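You operate a simulated robot arm through the tools that you are given. There is no shell and no other tool. Be economical: measure what you need, move in short steps, check, and stop when the job is done.

Carry out the task below with a simulated two-armed robot. There is one attempt and no reset: what you move stays moved.

TASK
Dry the brass bush on the drying rack with the air on HIGH.
Fine: dryer off and air lever back to LOW at the end; the others stay.

Only the result counts: the job must be done as asked and must still hold three seconds after the hand-in. Knocking over, shifting, dropping, spilling or breaking anything else fails it.

THE ROBOT
Two 7-joint arms with two-finger parallel grippers on one trunk, on a base that drives. Base frame: it is fixed to the floor where the robot stands at the start and does not move with it; the origin is under the middle of the robot, x ahead of it, y to its left, z up. Readings come in mm, rad, newtons and seconds.
The left shoulder is at the start at [30, 119, 1010], the right one opposite. With the tool pointing down near the work surface each hand reaches from about 180 to 480 mm from the robot's upright axis, wherever it stands, measured 20 degrees to its own side. Places, roughly: bath drain valve [400, -200, 100]; bath heat knob [600, -200, 900]; blue dabber [750, 1750, 750]; blue lid [750, 1500, 750]; cleaner press plate [900, 1300, 800]; cure lamp switch [1000, 1600, 1000]; dial arm [900, 500, 900]; dial zero knob [800, 400, 800]; dryer air lever [800, 100, 1000]; drying rack [600, 100, 800]; fume flap lever [1000, 1700, 1000]; grey dabber [750, 1500, 750]; grey lid [500, 1500, 750]; jet switch [400, -800, 700]; marking lever [600, 1100, 1000]; name plate [750, 1250, 750]. Payload 3.43 kg a hand.
Tool frame (each hand has its own): the origin (TCP) lies between the finger pads and is the grasp point; the fingertips stand 30 mm ahead of it; z points along the fingers, y is the line along which they close. The gripper opens to 94 mm. The fingers are 28 mm wide and 10 mm thick; the gripper's body (50 by 96 mm) begins 55 mm behind the TCP.
Orientation is that of the tool frame in the base frame, as [roll, pitch, yaw] about the fixed x, y, z axes, in that order (R = Rz(yaw) Ry(pitch) Rx(roll)). With the fingers straight down and closing along the base's y, the tool's x points along the base's -x, its y along +y and its z along -z.

THE INTERFACE
- The arms move only by the tool nudge_tool. It takes "left_plan", "right_plan" or both (then of equal length, played together; a hand with none holds still); each is a list of rows, each an object of numbers (a shift or turn left out is 0, a gripper value left out holds the last): "ax", "ay", "az": the turn, a rotation vector about the tool's x, y, z in rad; "tx", "ty", "tz": the shift along the tool's x, y, z in mm; "fingers": the closure, from 0 (fully open) to 1 (shut). In form: [{"ax": .., "ay": .., "az": .., "tx": .., "ty": .., "tz": .., "fingers": ..}, ...]. A call has 1 to 8 rows; each row is the pose to reach, as a shift and turn from the pose commanded when the call began, along the tool's axes at that moment. Rows are played at 5 a second. More than 50 mm and 0.15 rad between two rows, or a gripper value outside its range, and nothing of the call is played. Where a pose cannot be reached the arm comes as near as it can. A force on the tool above 60 N (or 10 N above the force at the start of the call, whichever is more), or a blocked arm, ends the call early, and 0.2 s more pass. Each finger travels about 72 mm/s and halts on what it meets, pressing with about 41 N; the grip force reading is that of the motor and also rises with nothing between the fingers. The clock runs only during rows and for 0.2 s after the last one: add rows that repeat a pose to give the fingers time. The reply holds the time, the measured pose of the TCP, the force on the tool along the base axes, the opening and the grip force, in the units named above and with some noise, with the torque about the TCP (base axes, N m) and any sound that the robot's microphone picked up.
- Cameras (640 x 400 px; columns grow to the right, rows downward): "scene" is now at [40.7, -12.6, 1708.6]; the picture's right is [-0.15, -0.99, 0.00], its down [-0.82, 0.13, -0.56] and it looks along [0.55, -0.09, -0.83] (base axes); focal length 249 px, centre (320, 200). "left" rides on the left gripper at [76, -14, -102] in its tool frame; the picture's right is [0.18, 0.98, 0.00], its down [-0.75, 0.14, -0.64] and it looks along [-0.63, 0.12, 0.77] (tool axes); focal length 243 px, centre (320, 200). "right" rides on the right gripper at [76, 14, -103] in its tool frame; the picture's right is [-0.18, 0.98, 0.00], its down [-0.75, -0.14, -0.64] and it looks along [-0.63, -0.12, 0.77] (tool axes); focal length 243 px, centre (320, 200). There is no depth. A picture from a camera that has moved, and an enlarged one, comes with that camera's place and axes in the base frame and with its lens.
- snapshot(camera): a new picture of that camera. No time passes.
- raise_lower(by): slides the trunk up (or, below 0, down) by that many mm; the arms and the scene camera ride with it, the base frame stays. It gives what a move gives, with no picture.
- roll_base(legs): drives the robot by 1 to 6 legs, each [ahead, turn to the left] in mm and rad, along the robot's own axes; the way and the turn of a leg run together, so that a leg with both is an arc; at most 1500 mm and 3.142 rad a leg. The arms and the cameras ride along, it lands a little off, and it stops where it bumps. It gives what a move gives.
- head_to(pan, tilt): turns the head with the scene camera to pan (to the left, within 2.496 rad either way) and tilt (down, from -0.506 to 1.204), counted from straight ahead of the robot. It gives what a move gives.
- enlarge(camera, box): a new picture of the part [left, top, right, bottom] of that camera's present view, enlarged. No time passes.
- hand_in(): hands the job in; it is judged then, once.

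Go step by step. Nothing tells you exact positions but the pictures and the camera data: compare them with the known pose of the tool, close in by small moves and look again before you grip or let go. The budget is 120 turns and 108 pictures, counting those below and the enlarged ones. Unless the task says otherwise, let go and move clear before handing in, and close with one line.

The tools are called as name(argument=value, ...) on one line, values as JSON. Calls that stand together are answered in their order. nudge_tool: Moves the arms, as the interface text tells. Its arguments: {"type":"object","properties":{"left_plan":{"type":"array"},"right_plan":{"type":"array"}},"required":[]} The other tools are called the same way: raise_lower (by) slides the trunk up or down; roll_base (legs) drives the base; head_to (pan, tilt) turns the head that bears the scene camera; snapshot (camera) takes a picture; enlarge (camera, box) takes an enlarged picture of a part of a camera's view; hand_in () hands the job in.

At the start:

```text
t: 0.0
left_tcp_pos: [400.0, 301.6, 1228.7]
left_tool_rot: [-3.141, 0.001, 3.14]
left_contact_force: [0.4, 0.7, -1.2]
left_ft_torque: [0.0, -0.01, 0.01]
left_finger_gap: 94.2
left_grasp_force: 0.1
right_tcp_pos: [348.8, -107.6, 1254.6]
right_tool_rot: [-3.141, 0.0, -3.141]
right_contact_force: [-0.5, -0.2, 0.7]
right_ft_torque: [-0.01, -0.03, 0.0]
right_finger_gap: 94.1
right_grasp_force: 0.0
trunk travel left (down, up): [-275.0, 135.0]
robot x, y, heading: [1.8, -1.7, -0.002]
head pan, tilt: [-0.155, 0.977]
```

scene: 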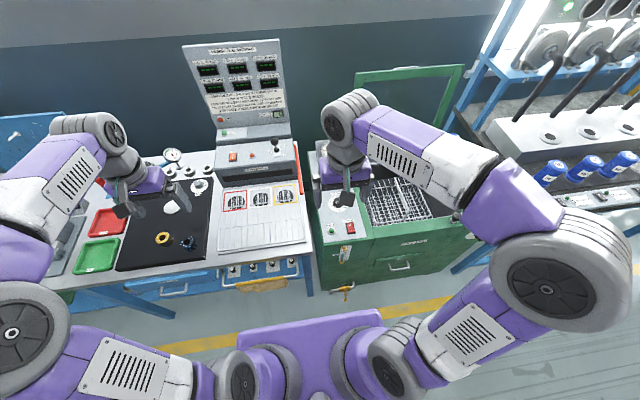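
right: 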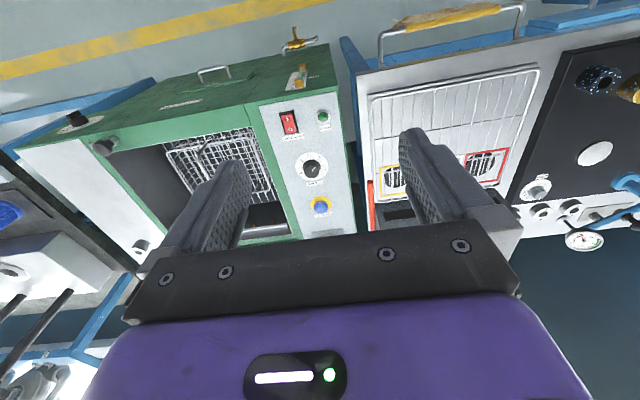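
left: 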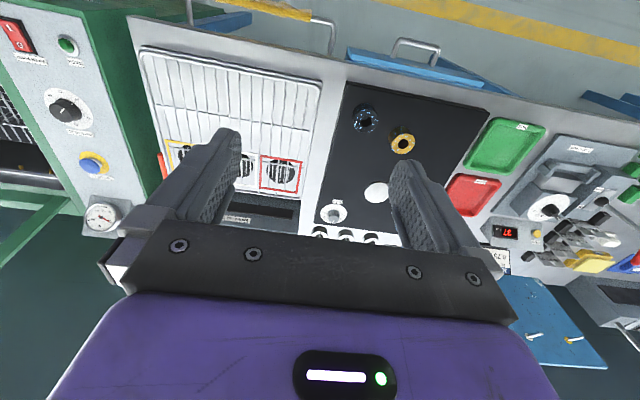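

I see the dryer panel (displays, switch, lever) behind the drying rack, with a brass ring and a blue ring on the black mat to the left. I'll enlarge the dryer panel and the mat first.

enlarge(camera="scene", box=[170, 30, 320, 130])

enlarge(camera="scene", box=[200, 110, 320, 190])

enlarge(camera="scene", box=[90, 160, 320, 310])

```text
4.00 times, centred on (245, 80) of scene
camera zoom: at [40.7, -12.6, 1708.6], right [-0.15, -0.99, 0.0], down [-0.82, 0.13, -0.56], along [0.55, -0.09, -0.83], focal length 995 px, centre (620, 680)
```

zoom: 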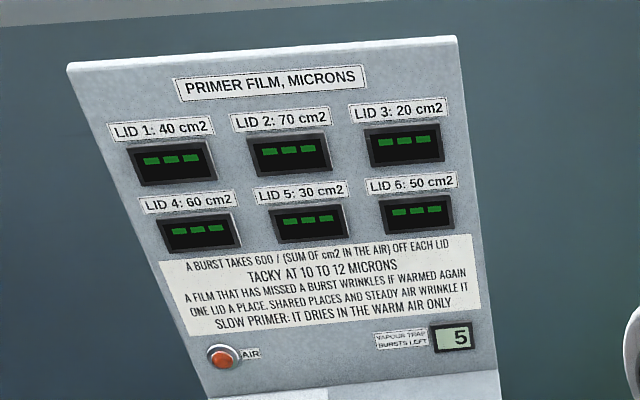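

```text
5.00 times, centred on (260, 150) of scene
camera zoom: at [40.7, -12.6, 1708.6], right [-0.15, -0.99, 0.0], down [-0.82, 0.13, -0.56], along [0.55, -0.09, -0.83], focal length 1243 px, centre (620, 450)
```

zoom: 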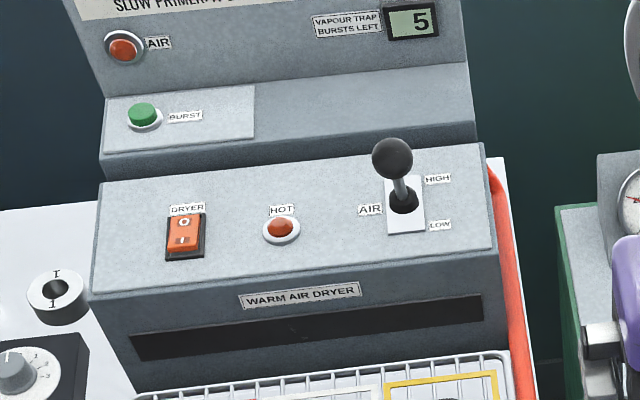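

```text
2.67 times, centred on (205, 235) of scene
camera zoom: at [40.7, -12.6, 1708.6], right [-0.15, -0.99, 0.0], down [-0.82, 0.13, -0.56], along [0.55, -0.09, -0.83], focal length 663 px, centre (627, 107)
```

zoom: 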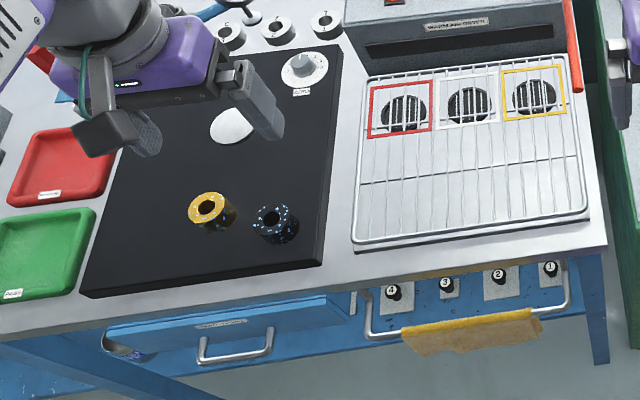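

The brass bush sits on the black mat beside a dark speckled one. I need the labels around the rack, the bushes close up and the numbered things on the front.

enlarge(camera="scene", box=[140, 215, 220, 265])

enlarge(camera="scene", box=[210, 165, 322, 235])

enlarge(camera="left", box=[120, 40, 340, 240])

enlarge(camera="scene", box=[215, 245, 315, 300])

```text
8.00 times, centred on (180, 240) of scene
camera zoom: at [40.7, -12.6, 1708.6], right [-0.15, -0.99, 0.0], down [-0.82, 0.13, -0.56], along [0.55, -0.09, -0.83], focal length 1989 px, centre (1440, -120)
```

zoom: 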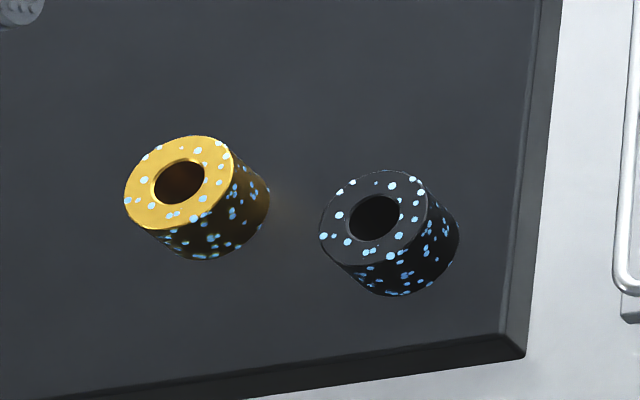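

```text
5.71 times, centred on (266, 200) of scene
camera zoom: at [40.7, -12.6, 1708.6], right [-0.15, -0.99, 0.0], down [-0.82, 0.13, -0.56], along [0.55, -0.09, -0.83], focal length 1421 px, centre (629, 200)
```

zoom: 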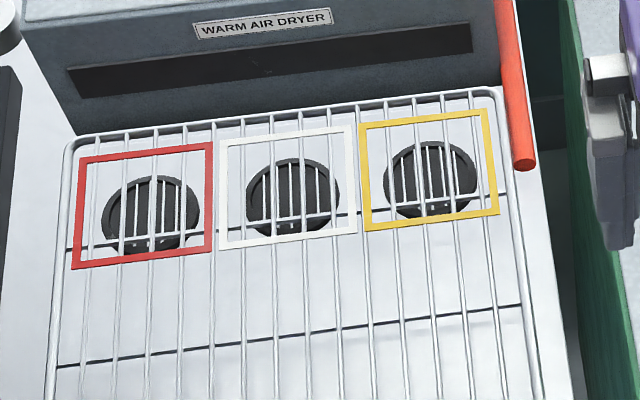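

```text
2.00 times, centred on (230, 140) of left
camera zoom: at [323.8, 290.0, 1330.8], right [-0.18, 0.98, 0.0], down [0.75, 0.14, 0.64], along [0.63, 0.12, -0.77], focal length 485 px, centre (500, 320)
```

zoom: 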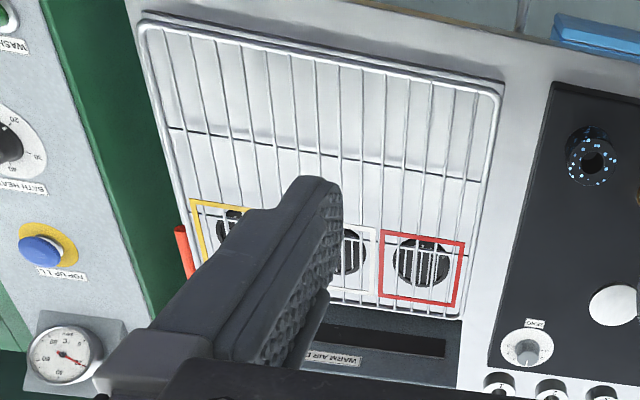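

```text
6.40 times, centred on (265, 272) of scene
camera zoom: at [40.7, -12.6, 1708.6], right [-0.15, -0.99, 0.0], down [-0.82, 0.13, -0.56], along [0.55, -0.09, -0.83], focal length 1592 px, centre (672, -264)
```

zoom: 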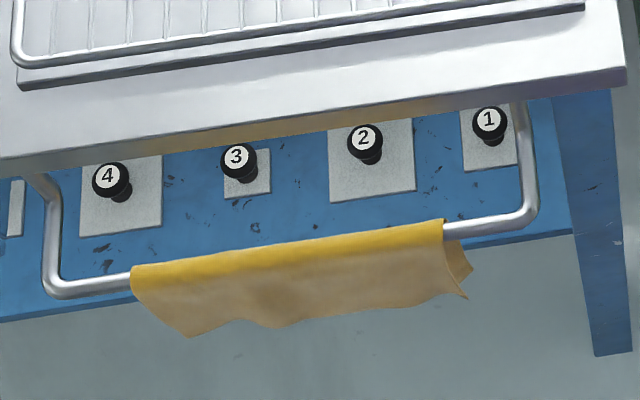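

Both bushes are wet. I need to know how far the robot's base can approach the bench, so I'll look down, and also take a more frontal look at the dryer panel.

head_to(pan=0.0, tilt=1.2)

snapshot(camera="scene")

head_to(pan=0.1, tilt=0.75)

snapshot(camera="scene")

enlarge(camera="scene", box=[270, 150, 400, 240])

```text
t: 0.8
left_tcp_pos: [399.8, 303.2, 1228.7]
left_tool_rot: [-3.141, 0.0, -3.141]
left_contact_force: [0.2, 1.2, -0.1]
left_ft_torque: [-0.02, 0.0, 0.0]
left_finger_gap: 94.1
left_grasp_force: 0.1
right_tcp_pos: [348.1, -106.4, 1255.7]
right_tool_rot: [-3.141, 0.0, -3.141]
right_contact_force: [0.4, 0.3, 0.1]
right_ft_torque: [0.0, 0.01, 0.01]
right_finger_gap: 93.9
right_grasp_force: 0.0
trunk travel left (down, up): [-275.0, 135.0]
robot x, y, heading: [4.8, 2.7, -0.004]
head pan, tilt: [0.0, 1.201]
```

```text
97 pictures are left
camera scene: at [26.4, -1.7, 1694.4], right [0.0, -1.0, 0.0], down [-0.93, 0.0, -0.36], along [0.36, 0.0, -0.93], focal length 249 px, centre (320, 200)
```

scene: 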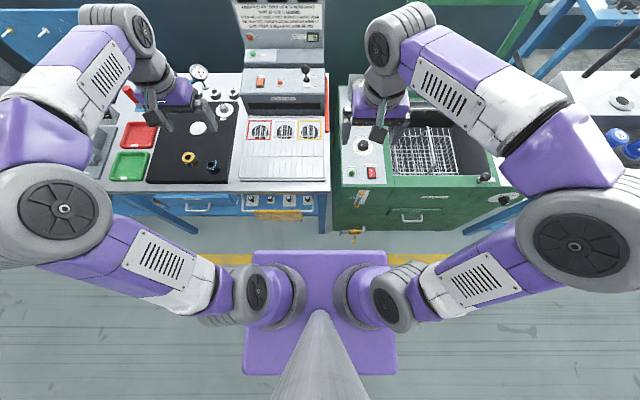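

```text
t: 1.6
left_tcp_pos: [399.7, 303.6, 1228.6]
left_tool_rot: [3.141, -0.001, 3.141]
left_contact_force: [0.2, -0.3, -1.1]
left_ft_torque: [0.02, -0.01, -0.03]
left_finger_gap: 94.0
left_grasp_force: 0.1
right_tcp_pos: [346.1, -106.5, 1254.7]
right_tool_rot: [-3.14, 0.0, -3.141]
right_contact_force: [0.8, 0.2, 0.0]
right_ft_torque: [-0.03, 0.01, -0.02]
right_finger_gap: 94.1
right_grasp_force: 0.0
trunk travel left (down, up): [-275.0, 135.0]
robot x, y, heading: [-0.4, 1.8, -0.001]
head pan, tilt: [0.099, 0.75]
```

```text
96 pictures are left
camera scene: at [53.0, 6.6, 1726.1], right [0.1, -1.0, 0.0], down [-0.68, -0.07, -0.73], along [0.73, 0.07, -0.68], focal length 249 px, centre (320, 200)
```

scene: 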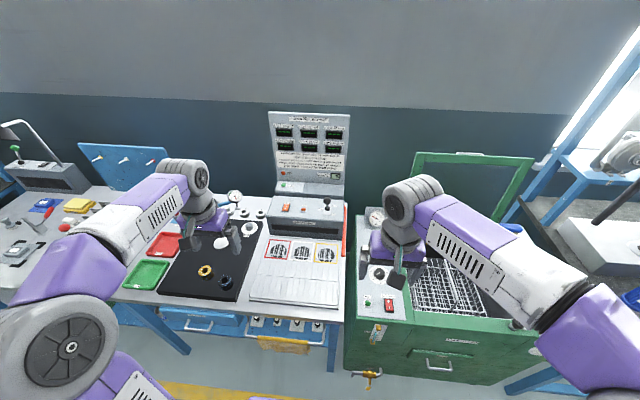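

```text
4.44 times, centred on (335, 195) of scene
camera zoom: at [53.0, 6.6, 1726.1], right [0.1, -1.0, 0.0], down [-0.68, -0.07, -0.73], along [0.73, 0.07, -0.68], focal length 1105 px, centre (253, 222)
```

zoom: 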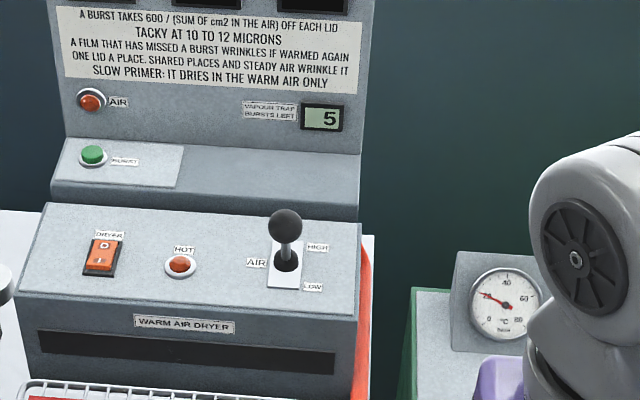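

The base front sits roughly 110 mm short of the bench, and I want the robot about 200 mm further left. I'll check behind the robot before backing up to turn.

head_to(pan=2.4, tilt=0.9)

snapshot(camera="scene")

head_to(pan=0.1, tilt=0.9)

```text
t: 3.8
left_tcp_pos: [399.1, 302.6, 1231.0]
left_tool_rot: [-3.141, -0.001, -3.141]
left_contact_force: [0.7, -0.3, -0.1]
left_ft_torque: [0.0, 0.01, -0.01]
left_finger_gap: 94.2
left_grasp_force: 0.0
right_tcp_pos: [346.7, -106.6, 1256.2]
right_tool_rot: [3.139, 0.001, -3.141]
right_contact_force: [-0.6, 0.0, -0.3]
right_ft_torque: [0.01, 0.04, 0.03]
right_finger_gap: 94.0
right_grasp_force: 0.1
trunk travel left (down, up): [-275.0, 135.0]
robot x, y, heading: [0.3, 0.2, 0.001]
head pan, tilt: [2.4, 0.901]
```

```text
94 pictures are left
camera scene: at [-85.1, 49.5, 1714.2], right [0.68, 0.74, 0.0], down [0.58, -0.53, -0.62], along [-0.46, 0.42, -0.78], focal length 249 px, centre (320, 200)
```

scene: 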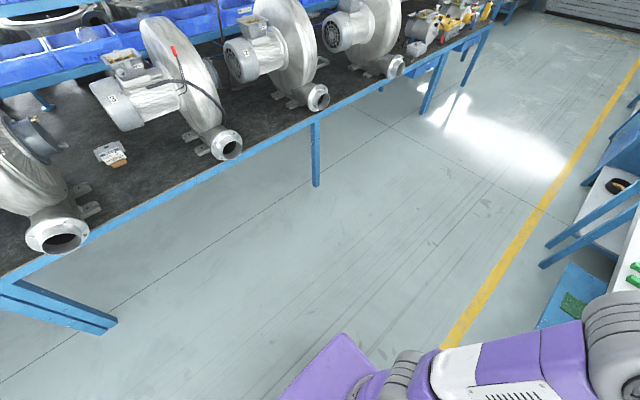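

```text
t: 5.9
left_tcp_pos: [399.2, 302.6, 1228.4]
left_tool_rot: [3.141, 0.001, 3.14]
left_contact_force: [-0.4, -0.5, -0.2]
left_ft_torque: [-0.03, -0.01, -0.02]
left_finger_gap: 93.9
left_grasp_force: 0.1
right_tcp_pos: [347.9, -106.1, 1255.5]
right_tool_rot: [3.141, -0.002, -3.139]
right_contact_force: [0.0, 0.2, -0.1]
right_ft_torque: [0.01, 0.03, 0.04]
right_finger_gap: 94.0
right_grasp_force: 0.1
trunk travel left (down, up): [-275.0, 135.0]
robot x, y, heading: [-0.2, 2.1, 0.003]
head pan, tilt: [0.099, 0.901]
```

Free floor behind. I'll back up, shift 230 mm left and come in to about x=80.

roll_base(legs=[[-200, 0], [0, 1.571], [230, 0], [0, -1.571], [250, 0]])

head_to(pan=0.0, tilt=1.2)

snapshot(camera="scene")

```text
t: 17.9
left_tcp_pos: [459.1, 530.9, 1229.7]
left_tool_rot: [-3.141, -0.001, -3.141]
left_contact_force: [0.6, -0.3, -0.6]
left_ft_torque: [0.0, 0.02, 0.0]
left_finger_gap: 94.0
left_grasp_force: 0.0
right_tcp_pos: [405.4, 121.2, 1255.4]
right_tool_rot: [3.141, 0.001, 3.14]
right_contact_force: [0.4, 1.0, -0.5]
right_ft_torque: [-0.01, 0.02, -0.01]
right_finger_gap: 93.9
right_grasp_force: 0.1
trunk travel left (down, up): [-275.0, 135.0]
robot x, y, heading: [56.9, 229.7, -0.003]
head pan, tilt: [0.099, 0.901]
```

```text
t: 18.7
left_tcp_pos: [457.7, 530.5, 1229.7]
left_tool_rot: [3.141, -0.001, 3.139]
left_contact_force: [-0.2, -0.5, -0.5]
left_ft_torque: [0.0, 0.01, -0.02]
left_finger_gap: 93.9
left_grasp_force: 0.1
right_tcp_pos: [404.4, 121.6, 1256.5]
right_tool_rot: [-3.139, 0.0, 3.14]
right_contact_force: [0.2, -1.3, 0.1]
right_ft_torque: [0.0, 0.0, -0.01]
right_finger_gap: 94.0
right_grasp_force: 0.1
trunk travel left (down, up): [-275.0, 135.0]
robot x, y, heading: [53.8, 225.8, -0.002]
head pan, tilt: [0.0, 1.201]
```

```text
93 pictures are left
camera scene: at [83.6, 227.6, 1694.4], right [0.0, -1.0, 0.0], down [-0.93, 0.0, -0.36], along [0.36, 0.0, -0.93], focal length 249 px, centre (320, 200)
```

scene: 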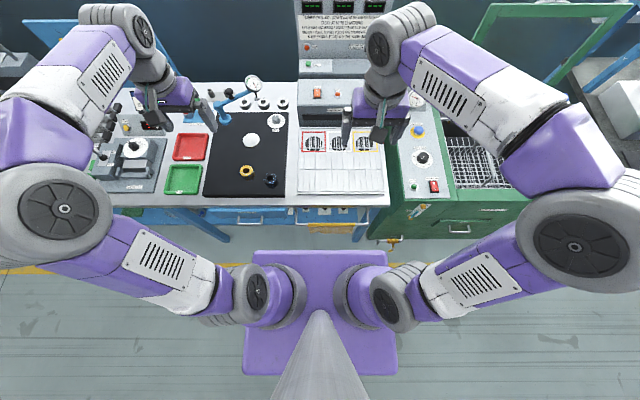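

Now at x≈57, y≈228. I'll get accurate bush and rack directions from here.

enlarge(camera="scene", box=[220, 140, 300, 190])

snapshot(camera="left")

enlarge(camera="scene", box=[290, 120, 402, 190])

```text
8.00 times, centred on (260, 165) of scene
camera zoom: at [83.6, 227.6, 1694.4], right [0.0, -1.0, 0.0], down [-0.93, 0.0, -0.36], along [0.36, 0.0, -0.93], focal length 1989 px, centre (800, 480)
```

zoom: 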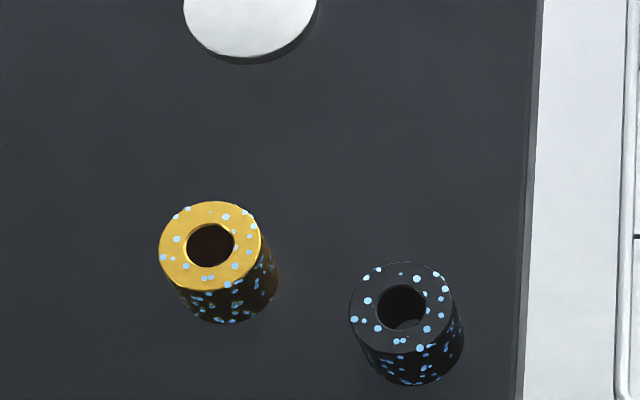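

```text
91 pictures are left
camera left: at [381.7, 518.4, 1331.0], right [-0.18, 0.98, 0.0], down [0.75, 0.14, 0.64], along [0.63, 0.12, -0.77], focal length 243 px, centre (320, 200)
```

left: 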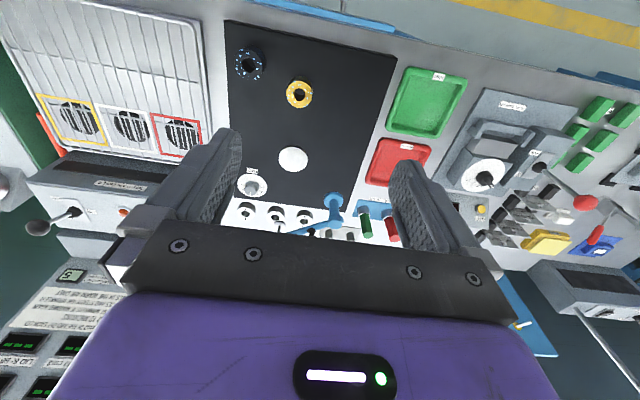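

```text
5.71 times, centred on (346, 155) of scene
camera zoom: at [83.6, 227.6, 1694.4], right [0.0, -1.0, 0.0], down [-0.93, 0.0, -0.36], along [0.36, 0.0, -0.93], focal length 1421 px, centre (171, 457)
```

zoom: 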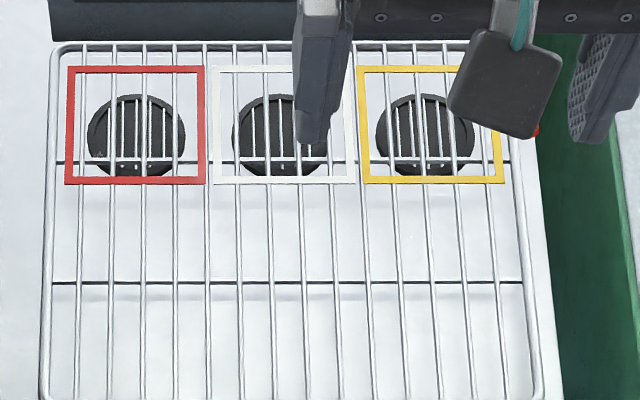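

Brass bush: top centre about (525, 507, 860), Ø≈48, height ≈33. Red place centre about (672, 253). I'll bring the left hand above the bush, tilting the tool forward for reach.

nudge_tool(left_plan=[{"tx": -10, "ty": -4, "tz": 40, "ay": -0.1, "fingers": 0.2}, {"tx": -20, "ty": -8, "tz": 80, "ay": -0.2}, {"tx": -30, "ty": -12, "tz": 120, "ay": -0.3}, {"tx": -40, "ty": -16, "tz": 160, "ay": -0.4}, {"tx": -52, "ty": -20, "tz": 200, "ay": -0.5}, {"tx": -67, "ty": -23, "tz": 240, "ay": -0.6}, {"tx": -67, "ty": -23, "tz": 260, "ay": -0.6}])

snapshot(camera="left")

snapshot(camera="scene")

```text
t: 20.3
left_tcp_pos: [523.5, 508.5, 967.9]
left_tool_rot: [-3.141, 0.6, 3.14]
left_contact_force: [-0.9, 0.2, 0.2]
left_ft_torque: [-0.01, -0.02, -0.01]
left_finger_gap: 75.5
left_grasp_force: 0.0
right_tcp_pos: [405.0, 122.7, 1254.4]
right_tool_rot: [-3.14, 0.0, 3.14]
right_contact_force: [0.6, 0.6, 0.0]
right_ft_torque: [-0.03, -0.01, -0.03]
right_finger_gap: 93.9
right_grasp_force: 0.0
trunk travel left (down, up): [-275.0, 135.0]
robot x, y, heading: [56.3, 228.4, -0.004]
head pan, tilt: [0.0, 1.201]
```

```text
89 pictures are left
camera left: at [403.4, 494.9, 1008.3], right [-0.15, 0.98, -0.1], down [0.26, 0.14, 0.96], along [0.95, 0.12, -0.28], focal length 243 px, centre (320, 200)
```

left: 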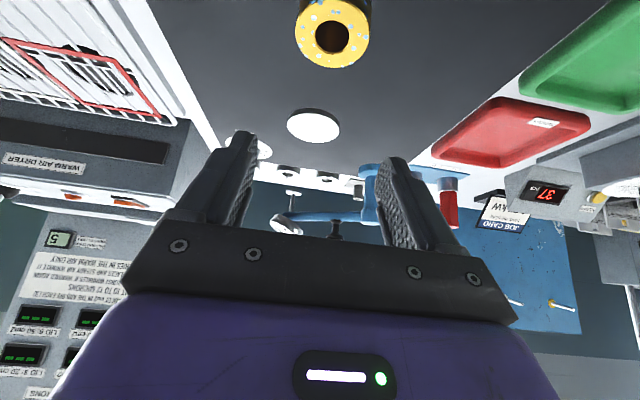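

```text
88 pictures are left
camera scene: at [83.7, 228.5, 1694.4], right [0.0, -1.0, 0.0], down [-0.93, 0.0, -0.36], along [0.36, 0.0, -0.93], focal length 249 px, centre (320, 200)
```

scene: 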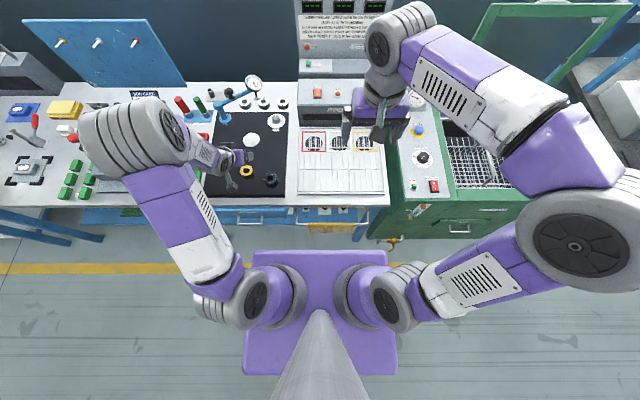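

The bush fits at (527, 508, top≈857). I'll descend part way, then check.

nudge_tool(left_plan=[{"tx": 25, "tz": 32}, {"tx": 50, "tz": 63}])

snapshot(camera="left")

enlarge(camera="scene", box=[200, 130, 300, 200])

```text
t: 20.9
left_tcp_pos: [521.8, 506.9, 888.7]
left_tool_rot: [-3.139, 0.601, 3.14]
left_contact_force: [0.6, -0.3, -0.5]
left_ft_torque: [0.01, 0.0, 0.0]
left_finger_gap: 75.1
left_grasp_force: 0.0
right_tcp_pos: [404.8, 121.9, 1254.6]
right_tool_rot: [-3.141, 0.0, 3.138]
right_contact_force: [-0.3, 0.2, -0.3]
right_ft_torque: [0.0, 0.0, 0.01]
right_finger_gap: 94.0
right_grasp_force: 0.0
trunk travel left (down, up): [-275.0, 135.0]
robot x, y, heading: [59.4, 231.4, -0.0]
head pan, tilt: [0.0, 1.201]
```

```text
87 pictures are left
camera left: at [400.7, 495.0, 928.8], right [-0.15, 0.98, -0.1], down [0.26, 0.14, 0.96], along [0.95, 0.12, -0.28], focal length 243 px, centre (320, 200)
```

left: 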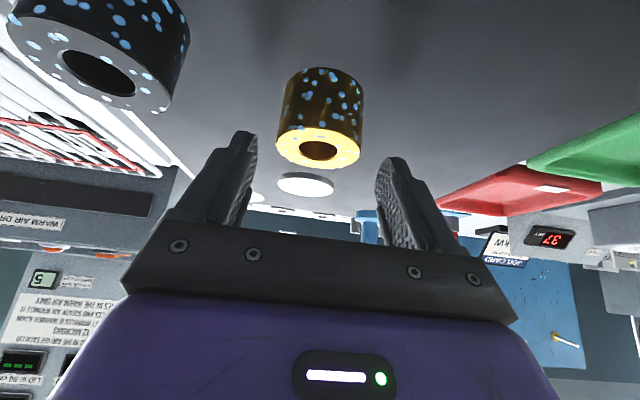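

```text
5.71 times, centred on (250, 165) of scene
camera zoom: at [84.3, 227.8, 1694.4], right [0.0, -1.0, 0.0], down [-0.93, 0.0, -0.36], along [0.36, 0.0, -0.93], focal length 1421 px, centre (720, 400)
```

zoom: 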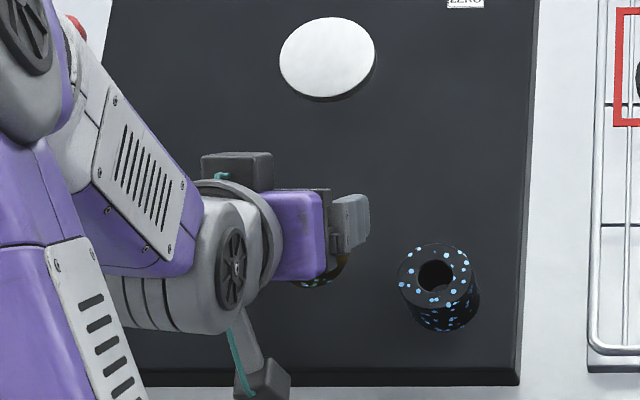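

Refined: bush top ≈(522, 507, 863), bottom ≈817. Moving to grasp at mid height and closing.

nudge_tool(left_plan=[{"tx": 24, "tz": 18}, {"tx": 24, "tz": 18}, {"tx": 24, "tz": 18, "fingers": 0.6}, {"tx": 24, "tz": 18, "fingers": 0.7}, {"tx": 24, "tz": 18, "fingers": 0.7}])

snapshot(camera="left")

```text
t: 22.1
left_tcp_pos: [509.5, 506.2, 863.7]
left_tool_rot: [3.141, 0.604, 3.137]
left_contact_force: [-4.3, -6.4, 19.4]
left_ft_torque: [-0.43, -0.27, -0.14]
left_finger_gap: 47.8
left_grasp_force: 41.2
right_tcp_pos: [402.8, 119.7, 1254.7]
right_tool_rot: [3.14, 0.001, 3.138]
right_contact_force: [0.6, 0.3, -0.3]
right_ft_torque: [0.0, 0.01, -0.01]
right_finger_gap: 93.9
right_grasp_force: 0.1
trunk travel left (down, up): [-275.0, 135.0]
robot x, y, heading: [59.9, 229.7, -0.0]
head pan, tilt: [0.0, 1.201]
```

```text
85 pictures are left
camera left: at [389.6, 493.6, 902.7], right [-0.15, 0.98, -0.1], down [0.26, 0.14, 0.96], along [0.96, 0.11, -0.27], focal length 243 px, centre (320, 200)
```

left: 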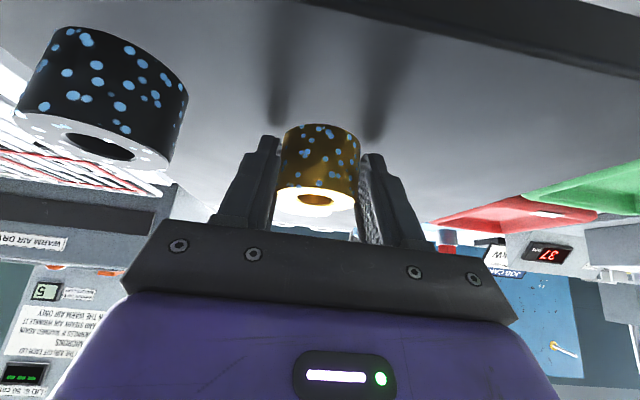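

Gripped at 47.8 mm (tips lightly touching the mat). Lifting.

nudge_tool(left_plan=[{"tx": -11, "tz": -16}, {"tx": -28, "tz": -41}, {"tx": -51, "tz": -74}])

snapshot(camera="left")

snapshot(camera="right")

```text
t: 22.9
left_tcp_pos: [509.6, 508.1, 949.8]
left_tool_rot: [3.142, 0.598, 3.14]
left_contact_force: [0.0, -0.8, -2.7]
left_ft_torque: [0.0, 0.02, -0.03]
left_finger_gap: 47.2
left_grasp_force: 41.1
right_tcp_pos: [404.6, 123.0, 1254.2]
right_tool_rot: [-3.141, -0.001, 3.14]
right_contact_force: [-0.7, -0.2, -0.7]
right_ft_torque: [0.01, -0.01, -0.02]
right_finger_gap: 93.9
right_grasp_force: 0.1
trunk travel left (down, up): [-275.0, 135.0]
robot x, y, heading: [54.0, 230.1, -0.006]
head pan, tilt: [0.0, 1.201]
```

```text
84 pictures are left
camera left: at [390.6, 495.2, 991.1], right [-0.15, 0.98, -0.1], down [0.26, 0.14, 0.96], along [0.95, 0.12, -0.28], focal length 243 px, centre (320, 200)
```

left: 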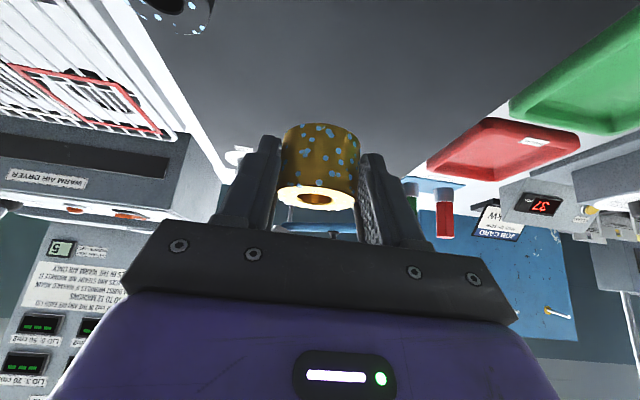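

```text
83 pictures are left
camera right: at [327.6, 135.7, 1357.6], right [0.19, 0.98, 0.0], down [0.75, -0.14, 0.64], along [0.63, -0.12, -0.77], focal length 243 px, centre (320, 200)
```

right: 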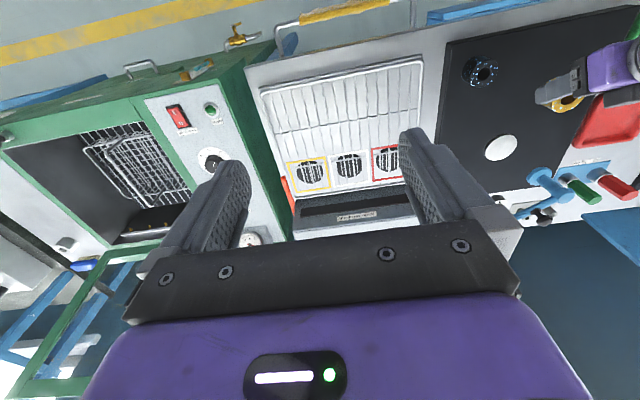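

Bush is held. Carrying it at height to above the red place (TCP target ≈(656, 253, 950)).

nudge_tool(left_plan=[{"tx": -17, "ty": -36, "tz": 12}, {"tx": -34, "ty": -73, "tz": 24}, {"tx": -52, "ty": -109, "tz": 35}, {"tx": -69, "ty": -146, "tz": 47}, {"tx": -86, "ty": -182, "tz": 59}, {"tx": -103, "ty": -219, "tz": 71}, {"tx": -120, "ty": -255, "tz": 82}, {"tx": -120, "ty": -255, "tz": 82}])

snapshot(camera="left")

snapshot(camera="scene")

snapshot(camera="right")

```text
t: 24.7
left_tcp_pos: [655.9, 252.1, 953.8]
left_tool_rot: [-3.137, 0.6, 3.139]
left_contact_force: [0.2, -0.3, -2.6]
left_ft_torque: [0.0, 0.03, -0.02]
left_finger_gap: 47.2
left_grasp_force: 41.2
right_tcp_pos: [404.5, 122.5, 1255.6]
right_tool_rot: [-3.141, 0.001, 3.14]
right_contact_force: [-0.8, 0.1, -0.4]
right_ft_torque: [-0.02, 0.04, -0.02]
right_finger_gap: 93.9
right_grasp_force: 0.1
trunk travel left (down, up): [-275.0, 135.0]
robot x, y, heading: [60.2, 224.8, -0.007]
head pan, tilt: [0.0, 1.201]
```

```text
82 pictures are left
camera left: at [535.1, 239.2, 993.5], right [-0.15, 0.98, -0.1], down [0.26, 0.14, 0.96], along [0.95, 0.12, -0.28], focal length 243 px, centre (320, 200)
```

left: 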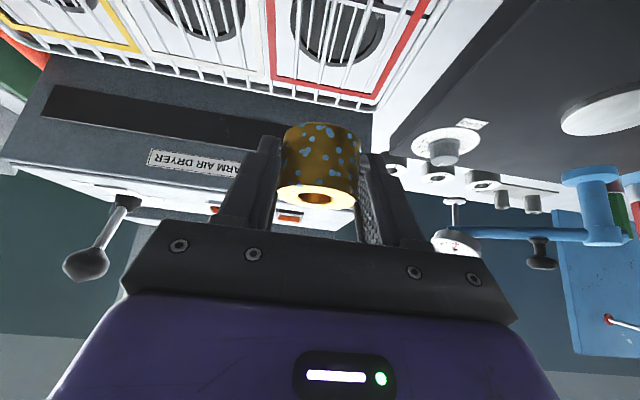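

```text
81 pictures are left
camera scene: at [84.1, 228.4, 1694.4], right [0.0, -1.0, 0.0], down [-0.93, 0.0, -0.36], along [0.36, 0.0, -0.93], focal length 249 px, centre (320, 200)
```

scene: 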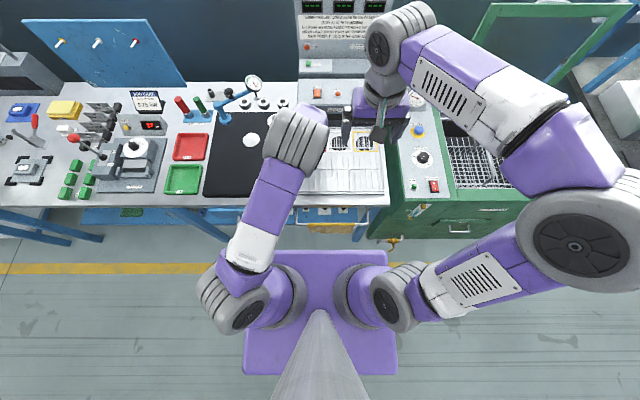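

```text
80 pictures are left
camera right: at [328.4, 136.2, 1357.5], right [0.19, 0.98, 0.0], down [0.75, -0.14, 0.64], along [0.63, -0.12, -0.77], focal length 243 px, centre (320, 200)
```

right: 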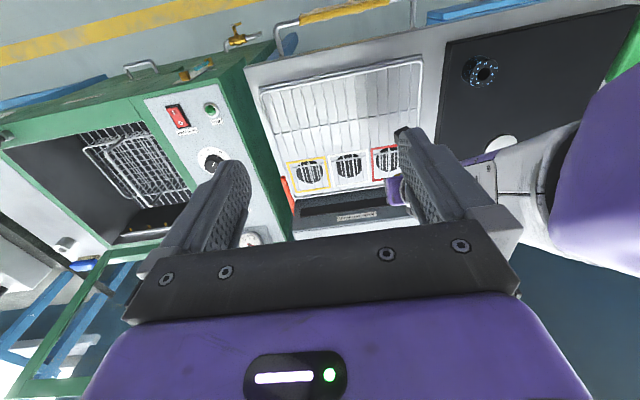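

Reached; the red frame is centred about (676, 254). Descending part way.

nudge_tool(left_plan=[{"tx": 17, "tz": 30}, {"tx": 34, "tz": 59}])

snapshot(camera="left")

```text
t: 25.3
left_tcp_pos: [663.2, 250.0, 882.1]
left_tool_rot: [-3.141, 0.6, 3.141]
left_contact_force: [-0.8, 0.7, -3.0]
left_ft_torque: [-0.01, 0.01, 0.0]
left_finger_gap: 47.4
left_grasp_force: 41.2
right_tcp_pos: [405.0, 121.3, 1253.5]
right_tool_rot: [3.141, 0.0, 3.141]
right_contact_force: [-0.1, 0.5, 0.4]
right_ft_torque: [-0.01, -0.03, -0.01]
right_finger_gap: 93.8
right_grasp_force: 0.0
trunk travel left (down, up): [-275.0, 135.0]
robot x, y, heading: [55.1, 227.6, 0.0]
head pan, tilt: [0.0, 1.201]
```

```text
79 pictures are left
camera left: at [542.2, 238.8, 924.1], right [-0.15, 0.98, -0.1], down [0.26, 0.14, 0.96], along [0.95, 0.12, -0.28], focal length 243 px, centre (320, 200)
```

left: 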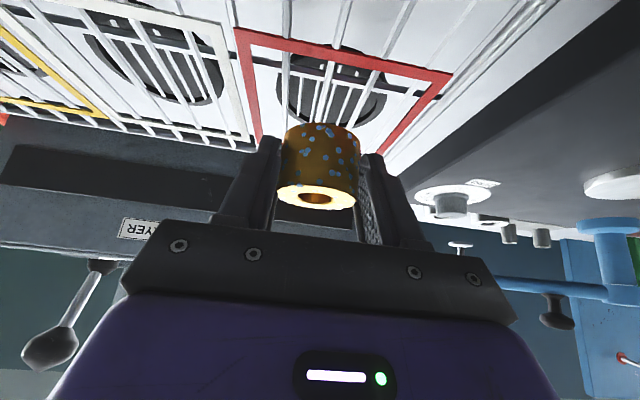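

Bush is above the red vent; rack at z≈828. Lowering in small steps watching force.

nudge_tool(left_plan=[{"tx": 3.4, "tz": 5}, {"tx": 6.8, "tz": 9.9}, {"tx": 6.8, "tz": 9.9}])

enlarge(camera="left", box=[220, 90, 420, 215])

```text
t: 26.1
left_tcp_pos: [660.9, 251.0, 871.3]
left_tool_rot: [-3.14, 0.601, 3.141]
left_contact_force: [0.2, -0.5, -2.3]
left_ft_torque: [0.03, 0.04, 0.0]
left_finger_gap: 47.2
left_grasp_force: 41.0
right_tcp_pos: [405.2, 121.3, 1255.0]
right_tool_rot: [-3.141, 0.0, 3.139]
right_contact_force: [-0.2, -0.6, -0.4]
right_ft_torque: [0.02, 0.0, 0.03]
right_finger_gap: 94.0
right_grasp_force: 0.0
trunk travel left (down, up): [-275.0, 135.0]
robot x, y, heading: [54.6, 228.9, 0.002]
head pan, tilt: [0.0, 1.201]
```

```text
3.20 times, centred on (320, 152) of left
camera zoom: at [540.7, 239.0, 912.2], right [-0.15, 0.98, -0.1], down [0.26, 0.14, 0.96], along [0.95, 0.12, -0.28], focal length 776 px, centre (320, 352)
```

zoom: 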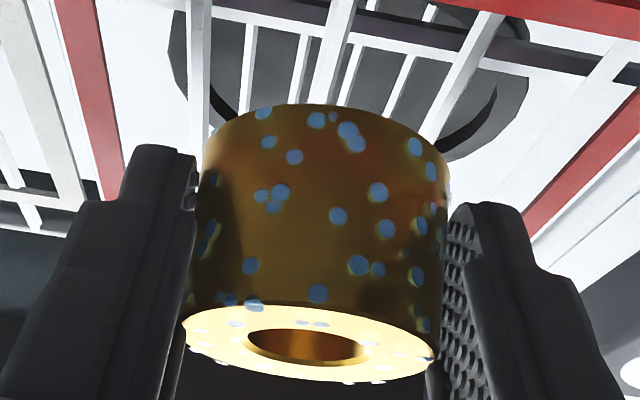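

Not touching yet; continue down.

nudge_tool(left_plan=[{"tx": 1.7, "tz": 2.5}, {"tx": 3.4, "tz": 5}, {"tx": 3.4, "tz": 5}])

```text
t: 26.9
left_tcp_pos: [660.3, 252.4, 866.1]
left_tool_rot: [3.141, 0.6, 3.137]
left_contact_force: [-0.9, -0.1, -0.9]
left_ft_torque: [-0.04, 0.0, -0.06]
left_finger_gap: 47.3
left_grasp_force: 40.5
right_tcp_pos: [405.1, 121.5, 1255.4]
right_tool_rot: [-3.141, 0.0, 3.14]
right_contact_force: [0.5, 0.2, -0.7]
right_ft_torque: [0.01, 0.01, -0.06]
right_finger_gap: 93.9
right_grasp_force: 0.1
trunk travel left (down, up): [-275.0, 135.0]
robot x, y, heading: [61.2, 230.4, -0.003]
head pan, tilt: [0.0, 1.201]
```

nudge_tool(left_plan=[{"tx": 1.1, "tz": 1.6}, {"tx": 2.3, "tz": 3.3}, {"tx": 2.3, "tz": 3.3}])

enlarge(camera="left", box=[220, 90, 420, 215])

```text
t: 27.7
left_tcp_pos: [661.5, 252.0, 864.7]
left_tool_rot: [-3.14, 0.609, 3.14]
left_contact_force: [-3.8, 1.4, 24.3]
left_ft_torque: [0.33, 0.17, 0.01]
left_finger_gap: 47.4
left_grasp_force: 41.5
right_tcp_pos: [403.4, 121.1, 1255.9]
right_tool_rot: [-3.141, 0.003, 3.141]
right_contact_force: [-0.6, -0.6, 0.2]
right_ft_torque: [-0.01, -0.06, -0.01]
right_finger_gap: 93.9
right_grasp_force: 0.1
trunk travel left (down, up): [-275.0, 135.0]
robot x, y, heading: [57.7, 230.3, -0.006]
head pan, tilt: [0.0, 1.201]
```

```text
3.20 times, centred on (320, 152) of left
camera zoom: at [539.7, 239.9, 904.7], right [-0.15, 0.98, -0.11], down [0.25, 0.14, 0.96], along [0.96, 0.11, -0.27], focal length 776 px, centre (320, 352)
```

zoom: 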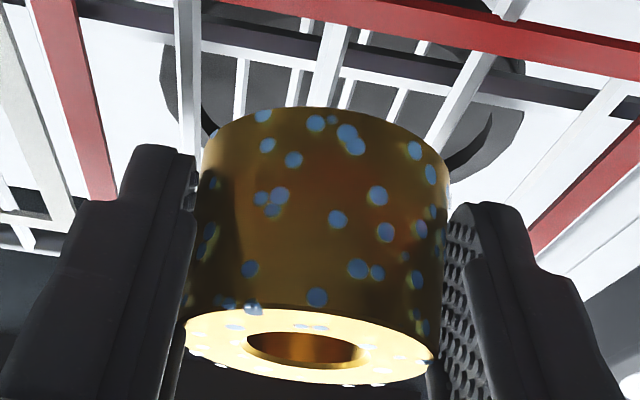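

Contact at ~24 N: it rests on the rack. Ease off 2 mm, open, and withdraw along the tool axis.

nudge_tool(left_plan=[{"tx": -1.1, "tz": -1.6}, {"tx": -1.1, "tz": -1.6, "fingers": 0.25}, {"tx": -1.1, "tz": -1.6, "fingers": 0.2}, {"tx": -1.1, "tz": -1.6, "fingers": 0.2}])

enlarge(camera="left", box=[220, 90, 420, 215])

```text
t: 28.7
left_tcp_pos: [659.1, 254.3, 864.7]
left_tool_rot: [3.138, 0.603, -3.14]
left_contact_force: [-3.4, -5.8, 17.3]
left_ft_torque: [-0.86, 0.0, -0.28]
left_finger_gap: 78.1
left_grasp_force: 2.8
right_tcp_pos: [401.2, 121.2, 1256.3]
right_tool_rot: [-3.141, 0.003, 3.139]
right_contact_force: [-0.2, 0.4, -0.3]
right_ft_torque: [0.02, -0.03, 0.05]
right_finger_gap: 93.8
right_grasp_force: 0.0
trunk travel left (down, up): [-275.0, 135.0]
robot x, y, heading: [57.2, 226.6, 0.002]
head pan, tilt: [0.0, 1.201]
```

```text
3.20 times, centred on (320, 152) of left
camera zoom: at [537.8, 242.0, 905.0], right [-0.15, 0.98, -0.1], down [0.26, 0.14, 0.96], along [0.95, 0.12, -0.27], focal length 776 px, centre (320, 352)
```

zoom: 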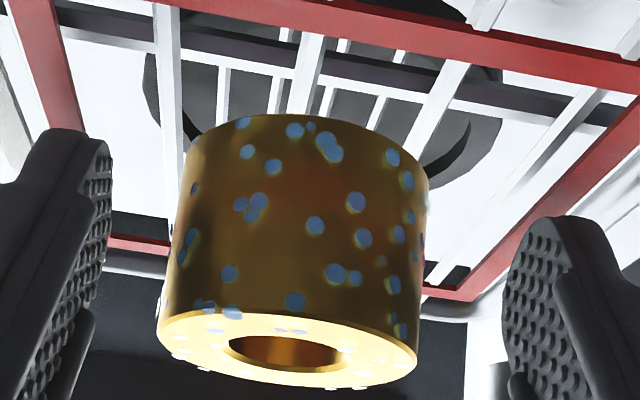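

The bush stands on the rack; tips touch the rack wires lightly. Lifting straight up, then back.

nudge_tool(left_plan=[{"tx": -11, "tz": -16}, {"tx": -34, "tz": -50}, {"tx": -57, "tz": -85}, {"tx": -40, "tz": -125}, {"tx": -40, "tz": -170}])

snapshot(camera="left")

snapshot(camera="right")

```text
t: 29.9
left_tcp_pos: [597.4, 251.9, 1026.7]
left_tool_rot: [3.141, 0.601, 3.138]
left_contact_force: [0.0, 0.5, 0.1]
left_ft_torque: [0.0, 0.0, -0.02]
left_finger_gap: 75.2
left_grasp_force: 0.0
right_tcp_pos: [404.9, 121.3, 1255.8]
right_tool_rot: [3.141, 0.002, 3.14]
right_contact_force: [-0.2, 0.0, 0.7]
right_ft_torque: [0.0, -0.03, -0.02]
right_finger_gap: 94.0
right_grasp_force: 0.1
trunk travel left (down, up): [-275.0, 135.0]
robot x, y, heading: [57.1, 230.3, 0.0]
head pan, tilt: [0.0, 1.201]
```

```text
75 pictures are left
camera left: at [477.4, 239.8, 1067.1], right [-0.15, 0.98, -0.1], down [0.26, 0.14, 0.96], along [0.95, 0.12, -0.28], focal length 243 px, centre (320, 200)
```

left: 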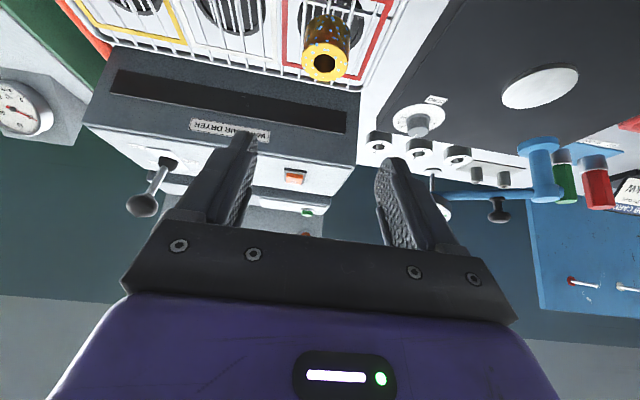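

```text
74 pictures are left
camera right: at [327.4, 135.7, 1357.7], right [0.19, 0.98, 0.0], down [0.75, -0.14, 0.64], along [0.63, -0.12, -0.77], focal length 243 px, centre (320, 200)
```

right: 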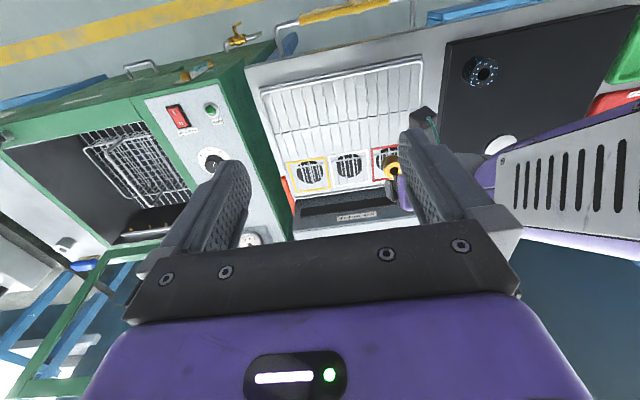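

Bush stands in the red place. Next: the lever (ball ≈(816, 52, 1007)) with the right hand and the rocker (≈(849, 242, 924)) with the left. Closer look at both.

enlarge(camera="left", box=[80, 90, 240, 230])

enlarge(camera="left", box=[255, 140, 375, 215])

enlarge(camera="left", box=[260, 0, 420, 100])

```text
2.86 times, centred on (160, 160) of left
camera zoom: at [477.4, 239.8, 1067.1], right [-0.15, 0.98, -0.1], down [0.26, 0.14, 0.96], along [0.95, 0.12, -0.28], focal length 693 px, centre (777, 314)
```

zoom: 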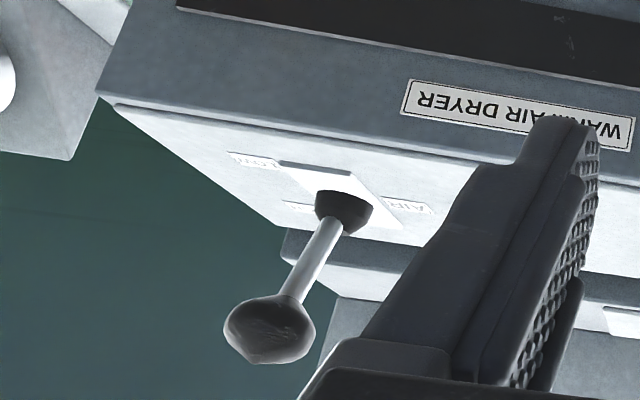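

```text
5.33 times, centred on (315, 178) of left
camera zoom: at [477.4, 239.8, 1067.1], right [-0.15, 0.98, -0.1], down [0.26, 0.14, 0.96], along [0.95, 0.12, -0.28], focal length 1294 px, centre (347, 320)
```

zoom: 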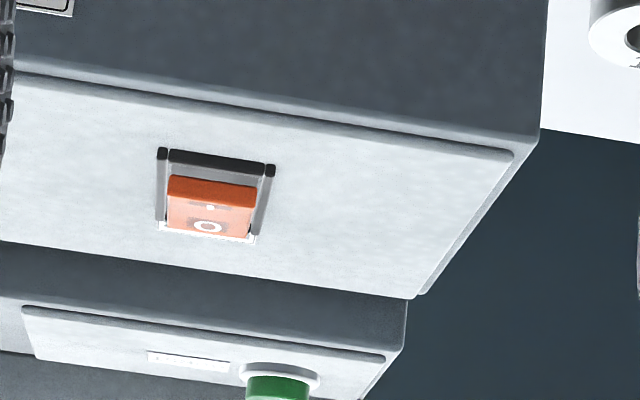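

```text
4.00 times, centred on (340, 50) of left
camera zoom: at [477.4, 239.8, 1067.1], right [-0.15, 0.98, -0.1], down [0.26, 0.14, 0.96], along [0.95, 0.12, -0.28], focal length 970 px, centre (240, 800)
```

zoom: 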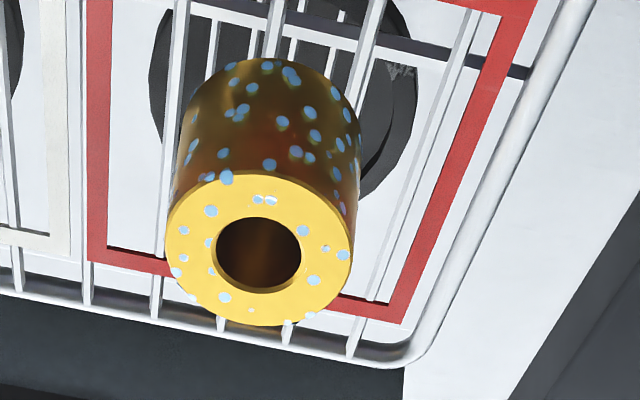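

The lever leans toward the robot (LOW), ball ≈(816, 52, 1007); the rocker has its O end down (off), I end is the near end. Bringing the right hand forward, tilted, toward the ball with open fingers.

nudge_tool(right_plan=[{"tx": -36, "ty": -7, "tz": 22, "ay": -0.12}, {"tx": -71, "ty": -14, "tz": 45, "ay": -0.25}, {"tx": -107, "ty": -21, "tz": 67, "ay": -0.37}, {"tx": -142, "ty": -28, "tz": 90, "ay": -0.5}, {"tx": -178, "ty": -35, "tz": 112, "ay": -0.62}, {"tx": -214, "ty": -42, "tz": 135, "ay": -0.75}, {"tx": -249, "ty": -49, "tz": 157, "ay": -0.87}, {"tx": -285, "ty": -58, "tz": 180, "ay": -1.0}])

snapshot(camera="right")

snapshot(camera="scene")

```text
t: 31.7
left_tcp_pos: [599.9, 250.8, 1026.0]
left_tool_rot: [3.14, 0.599, 3.137]
left_contact_force: [1.4, 0.4, -0.5]
left_ft_torque: [0.02, 0.04, 0.02]
left_finger_gap: 75.2
left_grasp_force: 0.0
right_tcp_pos: [691.0, 62.6, 1072.8]
right_tool_rot: [3.133, 0.999, 3.13]
right_contact_force: [-0.4, 0.7, 0.2]
right_ft_torque: [-0.04, 0.03, 0.04]
right_finger_gap: 94.0
right_grasp_force: 0.1
trunk travel left (down, up): [-275.0, 135.0]
robot x, y, heading: [58.6, 230.9, -0.006]
head pan, tilt: [0.0, 1.201]
```

```text
70 pictures are left
camera right: at [563.1, 76.6, 1064.9], right [0.1, 0.98, 0.16], down [-0.13, -0.14, 0.98], along [0.99, -0.12, 0.12], focal length 243 px, centre (320, 200)
```

right: 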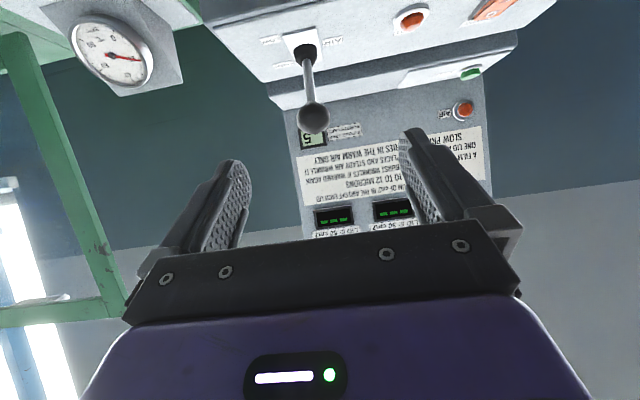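

```text
69 pictures are left
camera scene: at [86.0, 225.7, 1694.3], right [0.0, -1.0, 0.0], down [-0.93, 0.0, -0.36], along [0.36, 0.0, -0.93], focal length 249 px, centre (320, 200)
```

scene: 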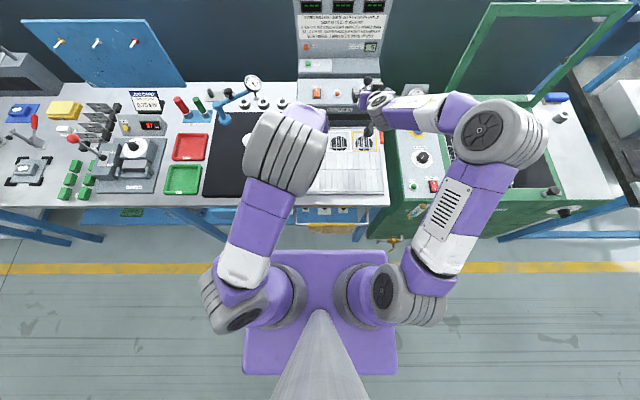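

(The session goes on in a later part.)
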